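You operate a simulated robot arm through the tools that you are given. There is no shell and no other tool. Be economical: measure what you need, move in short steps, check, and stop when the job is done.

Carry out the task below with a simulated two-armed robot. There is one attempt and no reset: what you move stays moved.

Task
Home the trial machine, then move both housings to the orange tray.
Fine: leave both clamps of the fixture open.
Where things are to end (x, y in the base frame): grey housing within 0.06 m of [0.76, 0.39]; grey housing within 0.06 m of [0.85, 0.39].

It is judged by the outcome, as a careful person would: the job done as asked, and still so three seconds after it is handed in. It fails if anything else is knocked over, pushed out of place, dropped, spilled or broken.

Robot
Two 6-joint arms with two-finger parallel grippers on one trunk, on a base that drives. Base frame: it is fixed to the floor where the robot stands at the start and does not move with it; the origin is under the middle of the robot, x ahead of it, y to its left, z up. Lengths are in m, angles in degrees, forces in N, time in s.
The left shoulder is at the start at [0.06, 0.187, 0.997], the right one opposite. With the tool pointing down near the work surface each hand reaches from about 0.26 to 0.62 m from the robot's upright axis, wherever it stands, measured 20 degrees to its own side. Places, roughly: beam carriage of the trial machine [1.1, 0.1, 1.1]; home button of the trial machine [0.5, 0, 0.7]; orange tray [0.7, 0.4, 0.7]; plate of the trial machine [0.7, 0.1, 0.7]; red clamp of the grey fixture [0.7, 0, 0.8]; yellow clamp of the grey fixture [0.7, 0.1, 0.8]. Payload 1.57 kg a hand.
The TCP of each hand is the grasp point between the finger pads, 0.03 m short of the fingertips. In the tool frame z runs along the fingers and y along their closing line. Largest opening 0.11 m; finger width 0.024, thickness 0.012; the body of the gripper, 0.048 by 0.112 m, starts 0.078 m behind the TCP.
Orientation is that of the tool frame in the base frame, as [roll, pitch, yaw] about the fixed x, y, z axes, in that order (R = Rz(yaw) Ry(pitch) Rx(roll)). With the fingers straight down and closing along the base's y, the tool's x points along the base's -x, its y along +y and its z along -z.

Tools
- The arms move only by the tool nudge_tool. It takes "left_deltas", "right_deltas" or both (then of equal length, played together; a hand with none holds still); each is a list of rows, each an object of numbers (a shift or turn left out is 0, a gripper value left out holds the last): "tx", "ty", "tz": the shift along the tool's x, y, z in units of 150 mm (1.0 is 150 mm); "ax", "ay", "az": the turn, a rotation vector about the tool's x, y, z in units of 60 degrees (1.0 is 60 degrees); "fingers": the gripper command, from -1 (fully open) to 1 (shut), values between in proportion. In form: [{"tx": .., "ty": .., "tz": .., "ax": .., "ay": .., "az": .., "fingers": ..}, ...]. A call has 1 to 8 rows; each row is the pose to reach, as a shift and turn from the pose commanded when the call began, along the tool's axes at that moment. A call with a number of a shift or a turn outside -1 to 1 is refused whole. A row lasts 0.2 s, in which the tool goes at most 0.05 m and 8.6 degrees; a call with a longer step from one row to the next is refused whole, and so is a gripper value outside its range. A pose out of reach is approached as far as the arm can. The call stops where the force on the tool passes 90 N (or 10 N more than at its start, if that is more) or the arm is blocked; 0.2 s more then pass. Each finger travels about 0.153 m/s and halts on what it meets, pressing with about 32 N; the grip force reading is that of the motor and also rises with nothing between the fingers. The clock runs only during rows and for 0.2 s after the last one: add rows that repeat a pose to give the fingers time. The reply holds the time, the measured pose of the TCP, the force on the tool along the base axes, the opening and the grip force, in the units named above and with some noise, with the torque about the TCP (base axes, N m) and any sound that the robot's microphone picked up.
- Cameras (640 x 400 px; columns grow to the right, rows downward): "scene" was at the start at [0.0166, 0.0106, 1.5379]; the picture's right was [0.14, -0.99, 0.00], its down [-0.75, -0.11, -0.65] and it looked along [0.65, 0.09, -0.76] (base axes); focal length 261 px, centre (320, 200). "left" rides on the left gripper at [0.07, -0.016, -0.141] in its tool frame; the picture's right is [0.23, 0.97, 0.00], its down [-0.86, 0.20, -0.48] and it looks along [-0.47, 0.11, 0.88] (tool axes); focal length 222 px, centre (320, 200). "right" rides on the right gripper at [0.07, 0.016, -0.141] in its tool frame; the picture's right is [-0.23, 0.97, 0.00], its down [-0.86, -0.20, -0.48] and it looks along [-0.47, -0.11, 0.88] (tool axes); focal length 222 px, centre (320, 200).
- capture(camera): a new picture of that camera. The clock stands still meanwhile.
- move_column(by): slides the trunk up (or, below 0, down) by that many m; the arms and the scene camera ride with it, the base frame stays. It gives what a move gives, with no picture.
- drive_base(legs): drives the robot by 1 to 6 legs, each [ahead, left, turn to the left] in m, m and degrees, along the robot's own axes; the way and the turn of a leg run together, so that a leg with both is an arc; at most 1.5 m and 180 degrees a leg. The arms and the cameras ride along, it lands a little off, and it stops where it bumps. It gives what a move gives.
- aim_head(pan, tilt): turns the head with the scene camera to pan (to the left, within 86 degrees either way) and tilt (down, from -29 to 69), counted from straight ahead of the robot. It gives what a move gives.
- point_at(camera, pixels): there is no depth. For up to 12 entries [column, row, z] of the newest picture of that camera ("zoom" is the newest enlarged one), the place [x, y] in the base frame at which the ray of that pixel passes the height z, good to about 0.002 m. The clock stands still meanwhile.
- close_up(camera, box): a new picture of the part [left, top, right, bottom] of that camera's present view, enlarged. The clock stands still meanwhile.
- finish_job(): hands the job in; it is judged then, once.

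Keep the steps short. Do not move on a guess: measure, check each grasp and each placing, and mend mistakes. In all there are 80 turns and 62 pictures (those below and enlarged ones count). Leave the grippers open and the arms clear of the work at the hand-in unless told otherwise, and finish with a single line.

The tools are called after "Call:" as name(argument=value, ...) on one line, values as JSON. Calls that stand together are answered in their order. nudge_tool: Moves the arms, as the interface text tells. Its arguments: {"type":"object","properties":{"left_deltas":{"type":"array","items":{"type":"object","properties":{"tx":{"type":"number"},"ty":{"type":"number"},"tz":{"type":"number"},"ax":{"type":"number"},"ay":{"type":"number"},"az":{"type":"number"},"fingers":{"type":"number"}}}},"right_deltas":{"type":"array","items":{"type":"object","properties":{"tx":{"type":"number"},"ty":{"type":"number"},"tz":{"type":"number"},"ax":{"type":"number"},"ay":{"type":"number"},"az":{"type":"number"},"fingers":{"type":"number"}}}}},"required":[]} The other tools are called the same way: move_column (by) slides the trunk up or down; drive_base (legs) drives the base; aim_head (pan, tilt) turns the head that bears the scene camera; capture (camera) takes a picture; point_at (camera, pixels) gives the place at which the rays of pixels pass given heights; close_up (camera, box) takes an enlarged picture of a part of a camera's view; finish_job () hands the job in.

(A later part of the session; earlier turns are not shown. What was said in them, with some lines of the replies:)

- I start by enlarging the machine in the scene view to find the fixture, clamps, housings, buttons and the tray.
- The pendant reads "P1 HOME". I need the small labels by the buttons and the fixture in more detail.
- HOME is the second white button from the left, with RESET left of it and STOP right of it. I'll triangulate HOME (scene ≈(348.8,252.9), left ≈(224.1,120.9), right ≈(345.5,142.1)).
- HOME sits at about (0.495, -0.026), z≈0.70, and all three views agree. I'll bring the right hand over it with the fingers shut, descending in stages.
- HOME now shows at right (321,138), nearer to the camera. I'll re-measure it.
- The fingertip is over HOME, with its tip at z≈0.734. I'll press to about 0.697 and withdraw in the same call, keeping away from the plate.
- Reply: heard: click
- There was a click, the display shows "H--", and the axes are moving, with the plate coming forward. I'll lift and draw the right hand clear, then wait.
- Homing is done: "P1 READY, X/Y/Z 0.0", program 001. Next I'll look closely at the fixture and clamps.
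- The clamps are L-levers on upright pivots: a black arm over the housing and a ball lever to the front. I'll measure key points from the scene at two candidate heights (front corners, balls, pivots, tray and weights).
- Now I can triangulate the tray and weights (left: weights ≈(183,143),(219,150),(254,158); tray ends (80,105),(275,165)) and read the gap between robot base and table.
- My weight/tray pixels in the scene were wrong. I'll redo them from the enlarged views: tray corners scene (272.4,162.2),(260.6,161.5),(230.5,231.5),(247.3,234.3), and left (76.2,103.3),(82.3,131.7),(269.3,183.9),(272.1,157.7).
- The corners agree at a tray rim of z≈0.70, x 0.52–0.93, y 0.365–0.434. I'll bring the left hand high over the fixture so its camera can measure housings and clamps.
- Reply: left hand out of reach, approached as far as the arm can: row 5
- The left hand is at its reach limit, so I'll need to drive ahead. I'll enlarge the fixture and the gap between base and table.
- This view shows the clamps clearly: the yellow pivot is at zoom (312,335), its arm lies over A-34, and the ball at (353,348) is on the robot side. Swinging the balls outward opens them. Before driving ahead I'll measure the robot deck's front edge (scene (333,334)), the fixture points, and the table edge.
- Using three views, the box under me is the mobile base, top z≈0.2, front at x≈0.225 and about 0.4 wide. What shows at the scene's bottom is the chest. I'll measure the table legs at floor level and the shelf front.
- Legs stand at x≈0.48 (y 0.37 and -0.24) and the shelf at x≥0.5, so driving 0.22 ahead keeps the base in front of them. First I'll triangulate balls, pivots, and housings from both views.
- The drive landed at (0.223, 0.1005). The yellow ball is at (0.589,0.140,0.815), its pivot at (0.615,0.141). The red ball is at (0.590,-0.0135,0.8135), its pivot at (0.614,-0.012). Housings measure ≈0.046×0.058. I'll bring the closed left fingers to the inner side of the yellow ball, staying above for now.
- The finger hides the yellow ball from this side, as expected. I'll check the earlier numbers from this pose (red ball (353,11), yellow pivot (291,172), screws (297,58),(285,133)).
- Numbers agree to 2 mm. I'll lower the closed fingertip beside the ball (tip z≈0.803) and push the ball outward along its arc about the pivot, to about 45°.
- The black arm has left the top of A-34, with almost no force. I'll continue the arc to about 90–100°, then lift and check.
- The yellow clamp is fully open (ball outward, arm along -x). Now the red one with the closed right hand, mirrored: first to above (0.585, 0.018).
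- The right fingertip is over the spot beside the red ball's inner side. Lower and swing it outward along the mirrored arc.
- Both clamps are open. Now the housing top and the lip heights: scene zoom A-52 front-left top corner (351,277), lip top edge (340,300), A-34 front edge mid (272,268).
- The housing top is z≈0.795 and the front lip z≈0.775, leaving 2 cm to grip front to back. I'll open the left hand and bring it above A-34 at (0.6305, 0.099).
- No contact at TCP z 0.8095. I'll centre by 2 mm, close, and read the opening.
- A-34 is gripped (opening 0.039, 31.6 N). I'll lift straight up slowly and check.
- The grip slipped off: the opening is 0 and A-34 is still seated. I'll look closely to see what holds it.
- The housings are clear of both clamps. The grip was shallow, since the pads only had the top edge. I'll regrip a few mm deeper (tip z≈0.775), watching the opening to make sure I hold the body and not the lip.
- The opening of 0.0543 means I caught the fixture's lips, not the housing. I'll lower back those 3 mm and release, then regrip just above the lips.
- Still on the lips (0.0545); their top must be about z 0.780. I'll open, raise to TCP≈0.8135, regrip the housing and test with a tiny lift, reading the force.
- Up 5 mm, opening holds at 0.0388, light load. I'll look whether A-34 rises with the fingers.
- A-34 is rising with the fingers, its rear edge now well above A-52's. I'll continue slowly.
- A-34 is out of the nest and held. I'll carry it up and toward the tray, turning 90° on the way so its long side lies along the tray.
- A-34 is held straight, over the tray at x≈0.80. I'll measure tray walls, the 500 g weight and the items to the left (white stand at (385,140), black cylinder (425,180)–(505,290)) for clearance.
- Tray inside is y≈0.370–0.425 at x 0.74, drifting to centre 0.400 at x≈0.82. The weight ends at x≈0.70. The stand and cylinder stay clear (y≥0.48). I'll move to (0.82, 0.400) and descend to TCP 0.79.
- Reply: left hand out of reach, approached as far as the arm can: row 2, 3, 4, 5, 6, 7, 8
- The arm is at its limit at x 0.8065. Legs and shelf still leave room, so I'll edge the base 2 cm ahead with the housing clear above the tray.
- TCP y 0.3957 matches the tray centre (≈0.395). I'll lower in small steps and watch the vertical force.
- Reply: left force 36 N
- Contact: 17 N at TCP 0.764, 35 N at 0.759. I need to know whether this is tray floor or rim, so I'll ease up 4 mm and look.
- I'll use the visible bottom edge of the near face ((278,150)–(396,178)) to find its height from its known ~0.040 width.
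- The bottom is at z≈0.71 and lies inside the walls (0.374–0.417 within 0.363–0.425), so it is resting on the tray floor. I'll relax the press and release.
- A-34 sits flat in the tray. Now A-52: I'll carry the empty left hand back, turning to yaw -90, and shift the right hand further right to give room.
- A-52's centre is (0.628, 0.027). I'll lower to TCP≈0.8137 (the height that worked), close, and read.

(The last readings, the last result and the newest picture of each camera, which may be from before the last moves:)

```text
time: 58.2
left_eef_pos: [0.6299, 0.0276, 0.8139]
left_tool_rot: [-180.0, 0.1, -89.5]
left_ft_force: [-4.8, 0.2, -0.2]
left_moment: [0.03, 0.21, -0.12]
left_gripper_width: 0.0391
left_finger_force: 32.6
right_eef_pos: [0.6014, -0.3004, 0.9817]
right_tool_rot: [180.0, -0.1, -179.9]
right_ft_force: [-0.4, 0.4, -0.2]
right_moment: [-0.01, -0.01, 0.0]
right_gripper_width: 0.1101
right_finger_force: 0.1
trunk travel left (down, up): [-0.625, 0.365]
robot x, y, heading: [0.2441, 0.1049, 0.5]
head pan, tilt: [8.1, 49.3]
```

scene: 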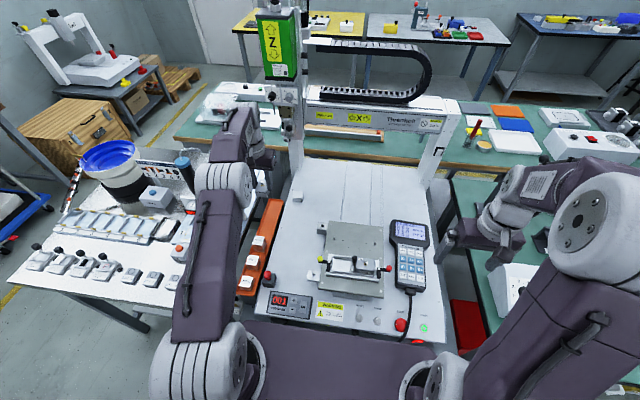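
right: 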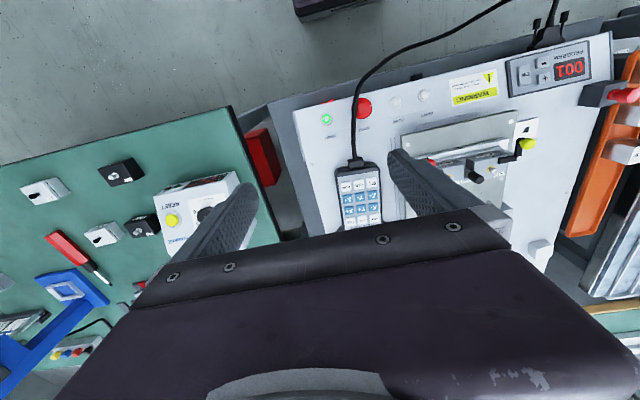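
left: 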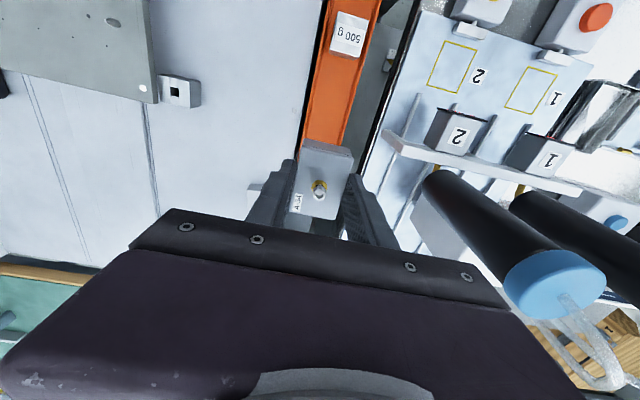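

Gripped at 0.0391, with a small sideways load (-4.8 N in x). I'll ease 1.5 mm toward -x and lift slowly.

Call:
nudge_tool(left_deltas=[{"ty": 0.01}, {"ty": 0.01, "tz": -0.007}, {"ty": 0.01, "tz": -0.02}, {"ty": 0.01, "tz": -0.04}, {"ty": 0.01, "tz": -0.06}, {"ty": 0.01, "tz": -0.08}])

Call:
nudge_tool(left_deltas=[{"tz": -0.03}, {"tz": -0.07}, {"tz": -0.12}, {"tz": -0.18}, {"tz": -0.24}, {"tz": -0.3}, {"tz": -0.35}, {"tz": -0.38}])

Call:
close_up(camera="scene", box=[300, 215, 410, 300])

```text
time: 59.6
left_eef_pos: [0.6282, 0.0285, 0.8283]
left_tool_rot: [179.9, 0.2, -89.4]
left_ft_force: [-0.1, 2.4, -7.9]
left_moment: [-0.16, 0.02, -0.01]
left_gripper_width: 0.0391
left_finger_force: 32.3
right_eef_pos: [0.5996, -0.2999, 0.9819]
right_tool_rot: [-180.0, 0.0, -179.7]
right_ft_force: [-0.1, 0.4, 0.0]
right_moment: [0.01, 0.01, -0.01]
right_gripper_width: 0.1097
right_finger_force: 0.1
trunk travel left (down, up): [-0.625, 0.365]
robot x, y, heading: [0.2408, 0.0995, 0.3]
head pan, tilt: [8.1, 49.3]
```

```text
time: 61.4
left_eef_pos: [0.6293, 0.0276, 0.8852]
left_tool_rot: [-179.9, 0.1, -89.4]
left_ft_force: [0.8, 0.3, -0.5]
left_moment: [0.0, -0.02, 0.04]
left_gripper_width: 0.0388
left_finger_force: 31.6
right_eef_pos: [0.6006, -0.3009, 0.9819]
right_tool_rot: [180.0, 0.0, -179.6]
right_ft_force: [1.1, 0.4, -0.4]
right_moment: [0.0, -0.02, 0.05]
right_gripper_width: 0.11
right_finger_force: 0.0
trunk travel left (down, up): [-0.625, 0.365]
robot x, y, heading: [0.2418, 0.1027, 0.5]
head pan, tilt: [8.1, 49.3]
```

```text
4.71 times, centred on (355, 258) of scene
```

zoom: 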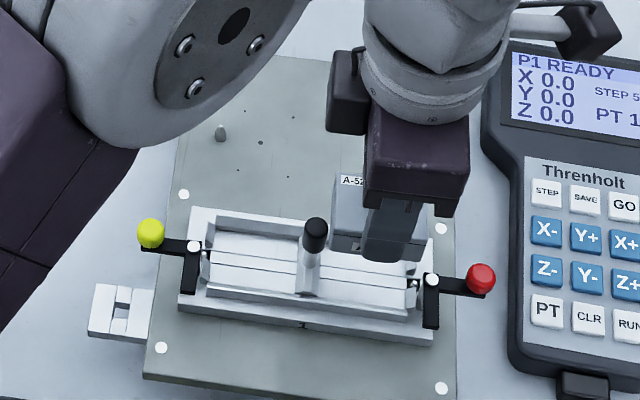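

A-52 is out and held, and both clamps stay open. I'll lift higher past the post, then carry and turn toward the tray spot (0.75, 0.391).

Call:
nudge_tool(left_deltas=[{"tz": -0.08}, {"tz": -0.2}, {"tz": -0.32}, {"tz": -0.4}, {"tz": -0.42, "tx": -0.08}, {"tz": -0.42, "tx": -0.2}, {"tz": -0.42, "tx": -0.35}, {"tz": -0.42, "tx": -0.5}])

Call:
nudge_tool(left_deltas=[{"tx": -0.07, "ty": -0.02, "az": 0.05}, {"tx": -0.2, "ty": -0.07, "az": 0.15}, {"tx": -0.35, "ty": -0.12, "az": 0.27}, {"tx": -0.5, "ty": -0.17, "az": 0.39}, {"tx": -0.65, "ty": -0.22, "az": 0.51}, {"tx": -0.8, "ty": -0.27, "az": 0.62}, {"tx": -0.92, "ty": -0.31, "az": 0.7}, {"tx": -0.98, "ty": -0.34, "az": 0.75}])

Call:
nudge_tool(left_deltas=[{"tx": -0.05, "ty": 0.02, "az": 0.05}, {"tx": -0.17, "ty": 0.055, "az": 0.15}, {"tx": -0.32, "ty": 0.105, "az": 0.27}, {"tx": -0.48, "ty": 0.16, "az": 0.39}, {"tx": -0.64, "ty": 0.21, "az": 0.51}, {"tx": -0.79, "ty": 0.265, "az": 0.62}, {"tx": -0.91, "ty": 0.305, "az": 0.7}, {"tx": -0.983, "ty": 0.33, "az": 0.755}])

Call:
close_up(camera="left", box=[230, 0, 410, 240])

```text
time: 63.2
left_eef_pos: [0.6283, 0.1042, 0.9468]
left_tool_rot: [-180.0, -0.1, -89.3]
left_ft_force: [0.5, -0.3, -0.9]
left_moment: [0.0, -0.03, 0.0]
left_gripper_width: 0.0388
left_finger_force: 31.9
right_eef_pos: [0.6017, -0.3006, 0.9819]
right_tool_rot: [-179.9, 0.0, -179.7]
right_ft_force: [-0.2, 0.1, 0.4]
right_moment: [-0.04, 0.01, -0.01]
right_gripper_width: 0.1101
right_finger_force: 0.0
trunk travel left (down, up): [-0.625, 0.365]
robot x, y, heading: [0.2388, 0.097, 0.3]
head pan, tilt: [8.1, 49.3]
```

```text
time: 65.0
left_eef_pos: [0.6772, 0.2521, 0.9479]
left_tool_rot: [-180.0, 0.0, -134.5]
left_ft_force: [-0.9, 0.0, 0.2]
left_moment: [-0.03, -0.01, -0.01]
left_gripper_width: 0.0388
left_finger_force: 31.9
right_eef_pos: [0.6001, -0.3004, 0.9812]
right_tool_rot: [180.0, 0.0, -179.6]
right_ft_force: [0.5, -0.2, -0.6]
right_moment: [-0.01, -0.01, -0.02]
right_gripper_width: 0.11
right_finger_force: 0.0
trunk travel left (down, up): [-0.625, 0.365]
robot x, y, heading: [0.2412, 0.0995, 0.2]
head pan, tilt: [8.1, 49.3]
```

```text
time: 66.8
left_eef_pos: [0.7442, 0.3904, 0.9462]
left_tool_rot: [-179.9, 0.0, -179.8]
left_ft_force: [0.0, 0.7, -0.6]
left_moment: [-0.02, -0.03, -0.01]
left_gripper_width: 0.039
left_finger_force: 32.5
right_eef_pos: [0.6002, -0.2995, 0.9824]
right_tool_rot: [-179.9, 0.0, -179.7]
right_ft_force: [1.0, 0.8, 0.4]
right_moment: [0.02, 0.0, -0.03]
right_gripper_width: 0.1097
right_finger_force: 0.0
trunk travel left (down, up): [-0.625, 0.365]
robot x, y, heading: [0.2364, 0.0985, 0.4]
head pan, tilt: [8.1, 49.3]
```

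```text
1.67 times, centred on (320, 120) of left
```

zoom: 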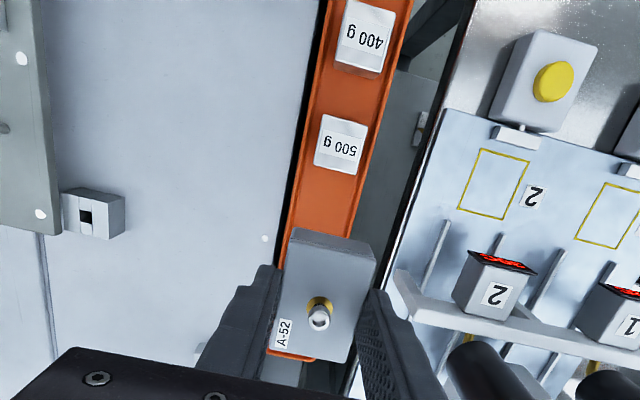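

Call:
point_at(camera="zoom", pixels=[[318, 166, 0.74], [358, 175, 0.74], [318, 166, 0.72], [295, 200, 0.7], [364, 200, 0.7], [303, 205, 0.7], [356, 205, 0.7], [398, 272, 0.8], [455, 280, 0.85]])

```text
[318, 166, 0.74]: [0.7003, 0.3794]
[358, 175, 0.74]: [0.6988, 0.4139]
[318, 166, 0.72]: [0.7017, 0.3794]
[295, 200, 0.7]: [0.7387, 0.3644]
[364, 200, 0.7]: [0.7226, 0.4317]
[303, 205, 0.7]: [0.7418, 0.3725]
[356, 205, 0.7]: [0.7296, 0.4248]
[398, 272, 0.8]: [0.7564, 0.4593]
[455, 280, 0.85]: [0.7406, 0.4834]
```

The free stretch of tray runs x 0.701–0.790 and A-52 is centred at 0.747. I'll shift 5 mm to +y, to the tray's mid-line, and descend.

Call:
nudge_tool(left_deltas=[{"ty": 0.033, "tz": 0.1}, {"ty": 0.033, "tz": 0.25}, {"ty": 0.033, "tz": 0.45}, {"ty": 0.033, "tz": 0.65}, {"ty": 0.033, "tz": 0.82}, {"ty": 0.033, "tz": 0.95}])

Call:
close_up(camera="left", box=[240, 60, 400, 240])

```text
time: 68.2
left_eef_pos: [0.7445, 0.3968, 0.8047]
left_tool_rot: [180.0, 0.0, -179.6]
left_ft_force: [-1.0, -0.6, -0.6]
left_moment: [0.01, 0.01, 0.01]
left_gripper_width: 0.039
left_finger_force: 32.0
right_eef_pos: [0.6021, -0.2994, 0.982]
right_tool_rot: [180.0, 0.0, -179.7]
right_ft_force: [0.6, -0.1, -0.5]
right_moment: [0.01, -0.03, -0.03]
right_gripper_width: 0.1101
right_finger_force: 0.1
trunk travel left (down, up): [-0.625, 0.365]
robot x, y, heading: [0.2427, 0.0998, 0.3]
head pan, tilt: [8.1, 49.3]
```

```text
2.22 times, centred on (320, 150) of left
```

zoom: 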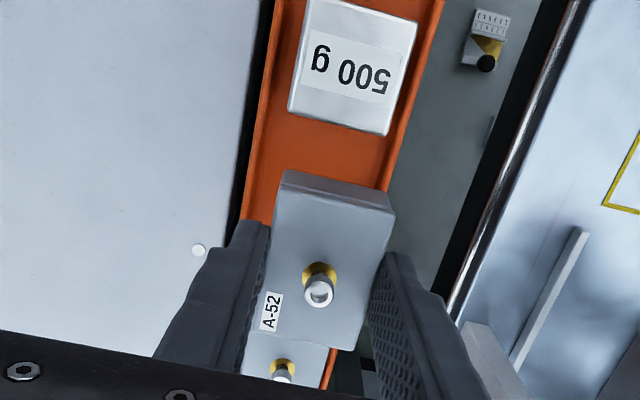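

Call:
point_at(camera="zoom", pixels=[[285, 171, 0.755], [390, 193, 0.755], [253, 180, 0.705], [262, 180, 0.705], [383, 160, 0.705], [390, 160, 0.705], [242, 358, 0.745], [328, 350, 0.745], [282, 378, 0.76]])

```text
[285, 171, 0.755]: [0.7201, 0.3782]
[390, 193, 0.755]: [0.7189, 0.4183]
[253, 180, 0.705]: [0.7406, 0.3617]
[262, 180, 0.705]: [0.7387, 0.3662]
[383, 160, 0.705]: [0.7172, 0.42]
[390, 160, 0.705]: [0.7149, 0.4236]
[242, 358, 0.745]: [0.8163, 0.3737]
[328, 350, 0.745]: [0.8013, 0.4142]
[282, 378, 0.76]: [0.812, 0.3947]
```

The tray mid-line here is y≈0.394, the housing centre 0.398. I'll shift -4 mm and lower in small steps.

Call:
nudge_tool(left_deltas=[{"ty": -0.027, "tz": 0.05}, {"ty": -0.027, "tz": 0.12}, {"ty": -0.027, "tz": 0.2}, {"ty": -0.027, "tz": 0.23}, {"ty": -0.027, "tz": 0.23}])

Call:
nudge_tool(left_deltas=[{"tz": 0.01}, {"tz": 0.02}])

```text
time: 69.4
left_eef_pos: [0.7458, 0.3918, 0.7712]
left_tool_rot: [-180.0, 0.0, -179.7]
left_ft_force: [1.0, 0.3, 0.2]
left_moment: [0.01, -0.02, 0.01]
left_gripper_width: 0.0389
left_finger_force: 32.5
right_eef_pos: [0.5999, -0.3007, 0.9819]
right_tool_rot: [180.0, 0.1, -179.8]
right_ft_force: [-0.5, 0.2, -0.4]
right_moment: [-0.03, -0.01, -0.03]
right_gripper_width: 0.1098
right_finger_force: 0.1
trunk travel left (down, up): [-0.625, 0.365]
robot x, y, heading: [0.2401, 0.1007, 0.4]
head pan, tilt: [8.1, 49.3]
```

```text
time: 70.0
left_eef_pos: [0.7455, 0.3919, 0.7679]
left_tool_rot: [180.0, 0.0, -179.7]
left_ft_force: [-0.1, 0.8, -0.5]
left_moment: [-0.01, 0.02, -0.02]
left_gripper_width: 0.0387
left_finger_force: 32.2
right_eef_pos: [0.5992, -0.301, 0.9816]
right_tool_rot: [180.0, 0.0, -179.7]
right_ft_force: [0.2, -0.3, 0.4]
right_moment: [0.0, 0.02, -0.02]
right_gripper_width: 0.11
right_finger_force: 0.1
trunk travel left (down, up): [-0.625, 0.365]
robot x, y, heading: [0.239, 0.099, 0.1]
head pan, tilt: [8.1, 49.3]
```

No contact yet at 0.768; lower 2 mm at a time.

Call:
nudge_tool(left_deltas=[{"tz": 0.007}, {"tz": 0.014}])

Call:
nudge_tool(left_deltas=[{"tz": 0.007}, {"tz": 0.014}])

```text
time: 70.6
left_eef_pos: [0.7447, 0.3912, 0.766]
left_tool_rot: [-180.0, 0.0, -179.7]
left_ft_force: [0.2, 0.0, -0.4]
left_moment: [0.04, 0.01, 0.01]
left_gripper_width: 0.0388
left_finger_force: 31.9
right_eef_pos: [0.6001, -0.2998, 0.982]
right_tool_rot: [179.9, 0.0, -179.7]
right_ft_force: [-0.3, -0.3, -0.1]
right_moment: [0.03, -0.02, 0.02]
right_gripper_width: 0.1099
right_finger_force: 0.1
trunk travel left (down, up): [-0.625, 0.365]
robot x, y, heading: [0.2429, 0.1005, 0.2]
head pan, tilt: [8.1, 49.3]
```

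```text
time: 71.2
left_eef_pos: [0.7451, 0.3901, 0.7662]
left_tool_rot: [179.9, 0.3, -179.7]
left_ft_force: [0.7, 4.6, 13.8]
left_moment: [0.09, 0.03, -0.02]
left_gripper_width: 0.0391
left_finger_force: 32.2
right_eef_pos: [0.5999, -0.2993, 0.9825]
right_tool_rot: [179.9, 0.1, -179.7]
right_ft_force: [0.4, -0.2, 0.0]
right_moment: [0.03, -0.03, 0.04]
right_gripper_width: 0.1101
right_finger_force: 0.1
trunk travel left (down, up): [-0.625, 0.365]
robot x, y, heading: [0.2383, 0.0998, 0.1]
head pan, tilt: [8.1, 49.3]
```

Contact with 13.8 N at 0.766, plus 4.6 N toward +y, so it is touching the -y side of the tray. I'll shift 2 mm to +y and read again.

Call:
nudge_tool(left_deltas=[{"tz": -0.014}, {"tz": -0.014, "ty": 0.015}, {"tz": 0.0, "ty": 0.015}, {"tz": 0.005, "ty": 0.015}])

Call:
close_up(camera="left", box=[240, 60, 400, 240])

```text
time: 72.2
left_eef_pos: [0.7447, 0.3929, 0.7651]
left_tool_rot: [179.9, 0.3, -179.6]
left_ft_force: [0.4, -4.8, 24.6]
left_moment: [-0.32, 0.14, -0.04]
left_gripper_width: 0.039
left_finger_force: 32.2
right_eef_pos: [0.5988, -0.3024, 0.981]
right_tool_rot: [179.9, 0.0, -179.7]
right_ft_force: [0.7, 0.1, 0.0]
right_moment: [-0.03, 0.0, 0.03]
right_gripper_width: 0.1101
right_finger_force: 0.2
trunk travel left (down, up): [-0.625, 0.365]
robot x, y, heading: [0.2413, 0.0975, 0.2]
head pan, tilt: [8.1, 49.3]
```

```text
2.22 times, centred on (320, 150) of left
```

zoom: 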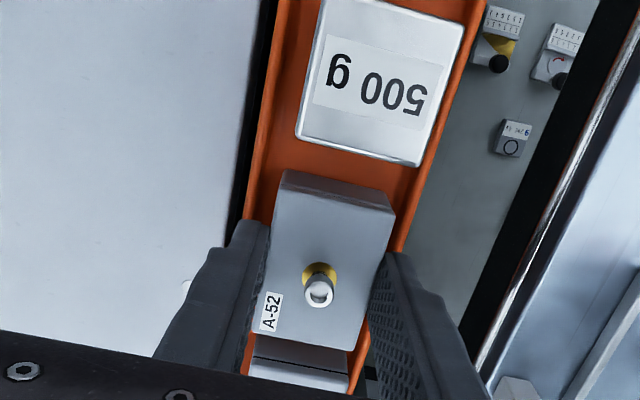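

The sideways force simply reversed, so it is floor friction and A-52 rests on the tray floor between the walls. I'll relax, release to 0.07, and rise.

Call:
nudge_tool(left_deltas=[{"tz": -0.013}, {"tz": -0.013}, {"tz": -0.013, "fingers": 0.1}, {"tz": -0.013, "fingers": -0.27}, {"tz": -0.013, "fingers": -0.27}])

Call:
nudge_tool(left_deltas=[{"tz": -0.1}, {"tz": -0.35}, {"tz": -0.65}, {"tz": -0.95}])

Call:
close_up(camera="left", box=[200, 0, 430, 240])

```text
time: 73.4
left_eef_pos: [0.7447, 0.3944, 0.7645]
left_tool_rot: [180.0, 0.0, -179.7]
left_ft_force: [0.1, -0.8, -0.8]
left_moment: [0.01, 0.0, -0.01]
left_gripper_width: 0.0697
left_finger_force: 0.1
right_eef_pos: [0.601, -0.2988, 0.9818]
right_tool_rot: [180.0, 0.0, -179.7]
right_ft_force: [-0.1, -0.4, 0.0]
right_moment: [-0.05, -0.04, 0.01]
right_gripper_width: 0.1101
right_finger_force: 0.0
trunk travel left (down, up): [-0.625, 0.365]
robot x, y, heading: [0.2382, 0.1037, 0.3]
head pan, tilt: [8.1, 49.3]
```

```text
time: 74.4
left_eef_pos: [0.7454, 0.3941, 0.9073]
left_tool_rot: [179.9, 0.1, -179.7]
left_ft_force: [0.5, 0.6, 0.2]
left_moment: [-0.02, -0.01, 0.0]
left_gripper_width: 0.0699
left_finger_force: 0.1
right_eef_pos: [0.5993, -0.2998, 0.982]
right_tool_rot: [-180.0, 0.0, -179.7]
right_ft_force: [-0.5, -0.5, -0.2]
right_moment: [0.01, 0.01, 0.0]
right_gripper_width: 0.1099
right_finger_force: 0.1
trunk travel left (down, up): [-0.625, 0.365]
robot x, y, heading: [0.2407, 0.1032, 0.1]
head pan, tilt: [8.1, 49.3]
```

```text
1.67 times, centred on (315, 120) of left
```

zoom: 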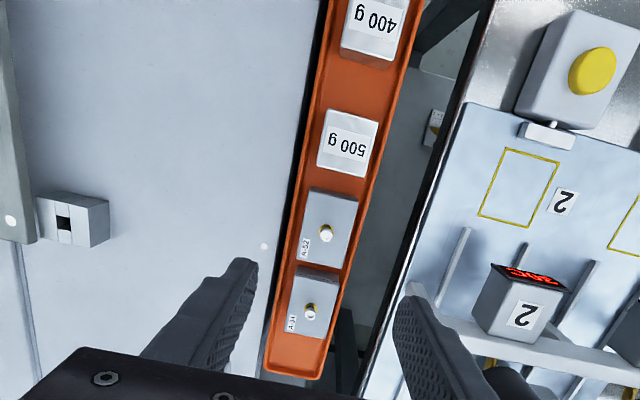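

Both housings lie flat in the tray with the weights untouched. I'll measure their centres from the connectors ((326,233) and (310,311)), open the left gripper, draw it up and back, and take a last look.

Call:
point_at(camera="zoom", pixels=[[326, 233, 0.765], [310, 312, 0.765]])

Call:
nudge_tool(left_deltas=[{"tz": -0.25, "fingers": -1}, {"tz": -0.5, "tx": 0.1}, {"tz": -0.7, "tx": 0.3}, {"tz": -0.8, "tx": 0.55, "ty": -0.05}, {"tz": -0.8, "tx": 0.8, "ty": -0.1}, {"tz": -0.8, "tx": 1.0, "ty": -0.15}])

Call:
capture(camera="scene")

```text
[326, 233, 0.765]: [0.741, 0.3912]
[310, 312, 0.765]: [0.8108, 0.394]
```

```text
time: 75.8
left_eef_pos: [0.5945, 0.3691, 1.0289]
left_tool_rot: [179.9, -0.1, -179.6]
left_ft_force: [-0.5, 0.1, -0.7]
left_moment: [-0.02, -0.01, 0.01]
left_gripper_width: 0.1099
left_finger_force: 0.2
right_eef_pos: [0.6014, -0.2996, 0.9819]
right_tool_rot: [180.0, 0.1, -179.6]
right_ft_force: [-0.5, -0.4, 0.6]
right_moment: [0.02, -0.02, 0.0]
right_gripper_width: 0.11
right_finger_force: 0.2
trunk travel left (down, up): [-0.625, 0.365]
robot x, y, heading: [0.2399, 0.1023, 0.6]
head pan, tilt: [8.1, 49.3]
```

```text
4 pictures are left
```

scene: 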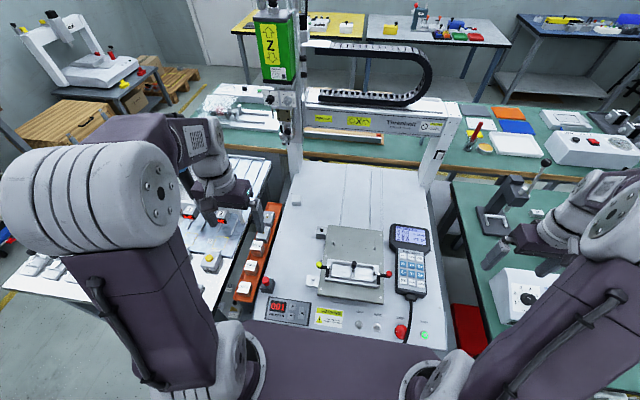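

The housings are at (0.741, 0.391) and (0.811, 0.394), which is 0.019 m and 0.039 m from their targets. The machine shows READY with program 001, both clamps are open, and both hands are open and clear. Handing in.

Call:
finish_job()

```text
The job is handed in.
```

The trial machine is homed (READY, X/Y/Z 0.0), both clamps are open, and both housings sit in the orange tray at (0.741, 0.391) and (0.811, 0.394), within 0.04 m of their targets.
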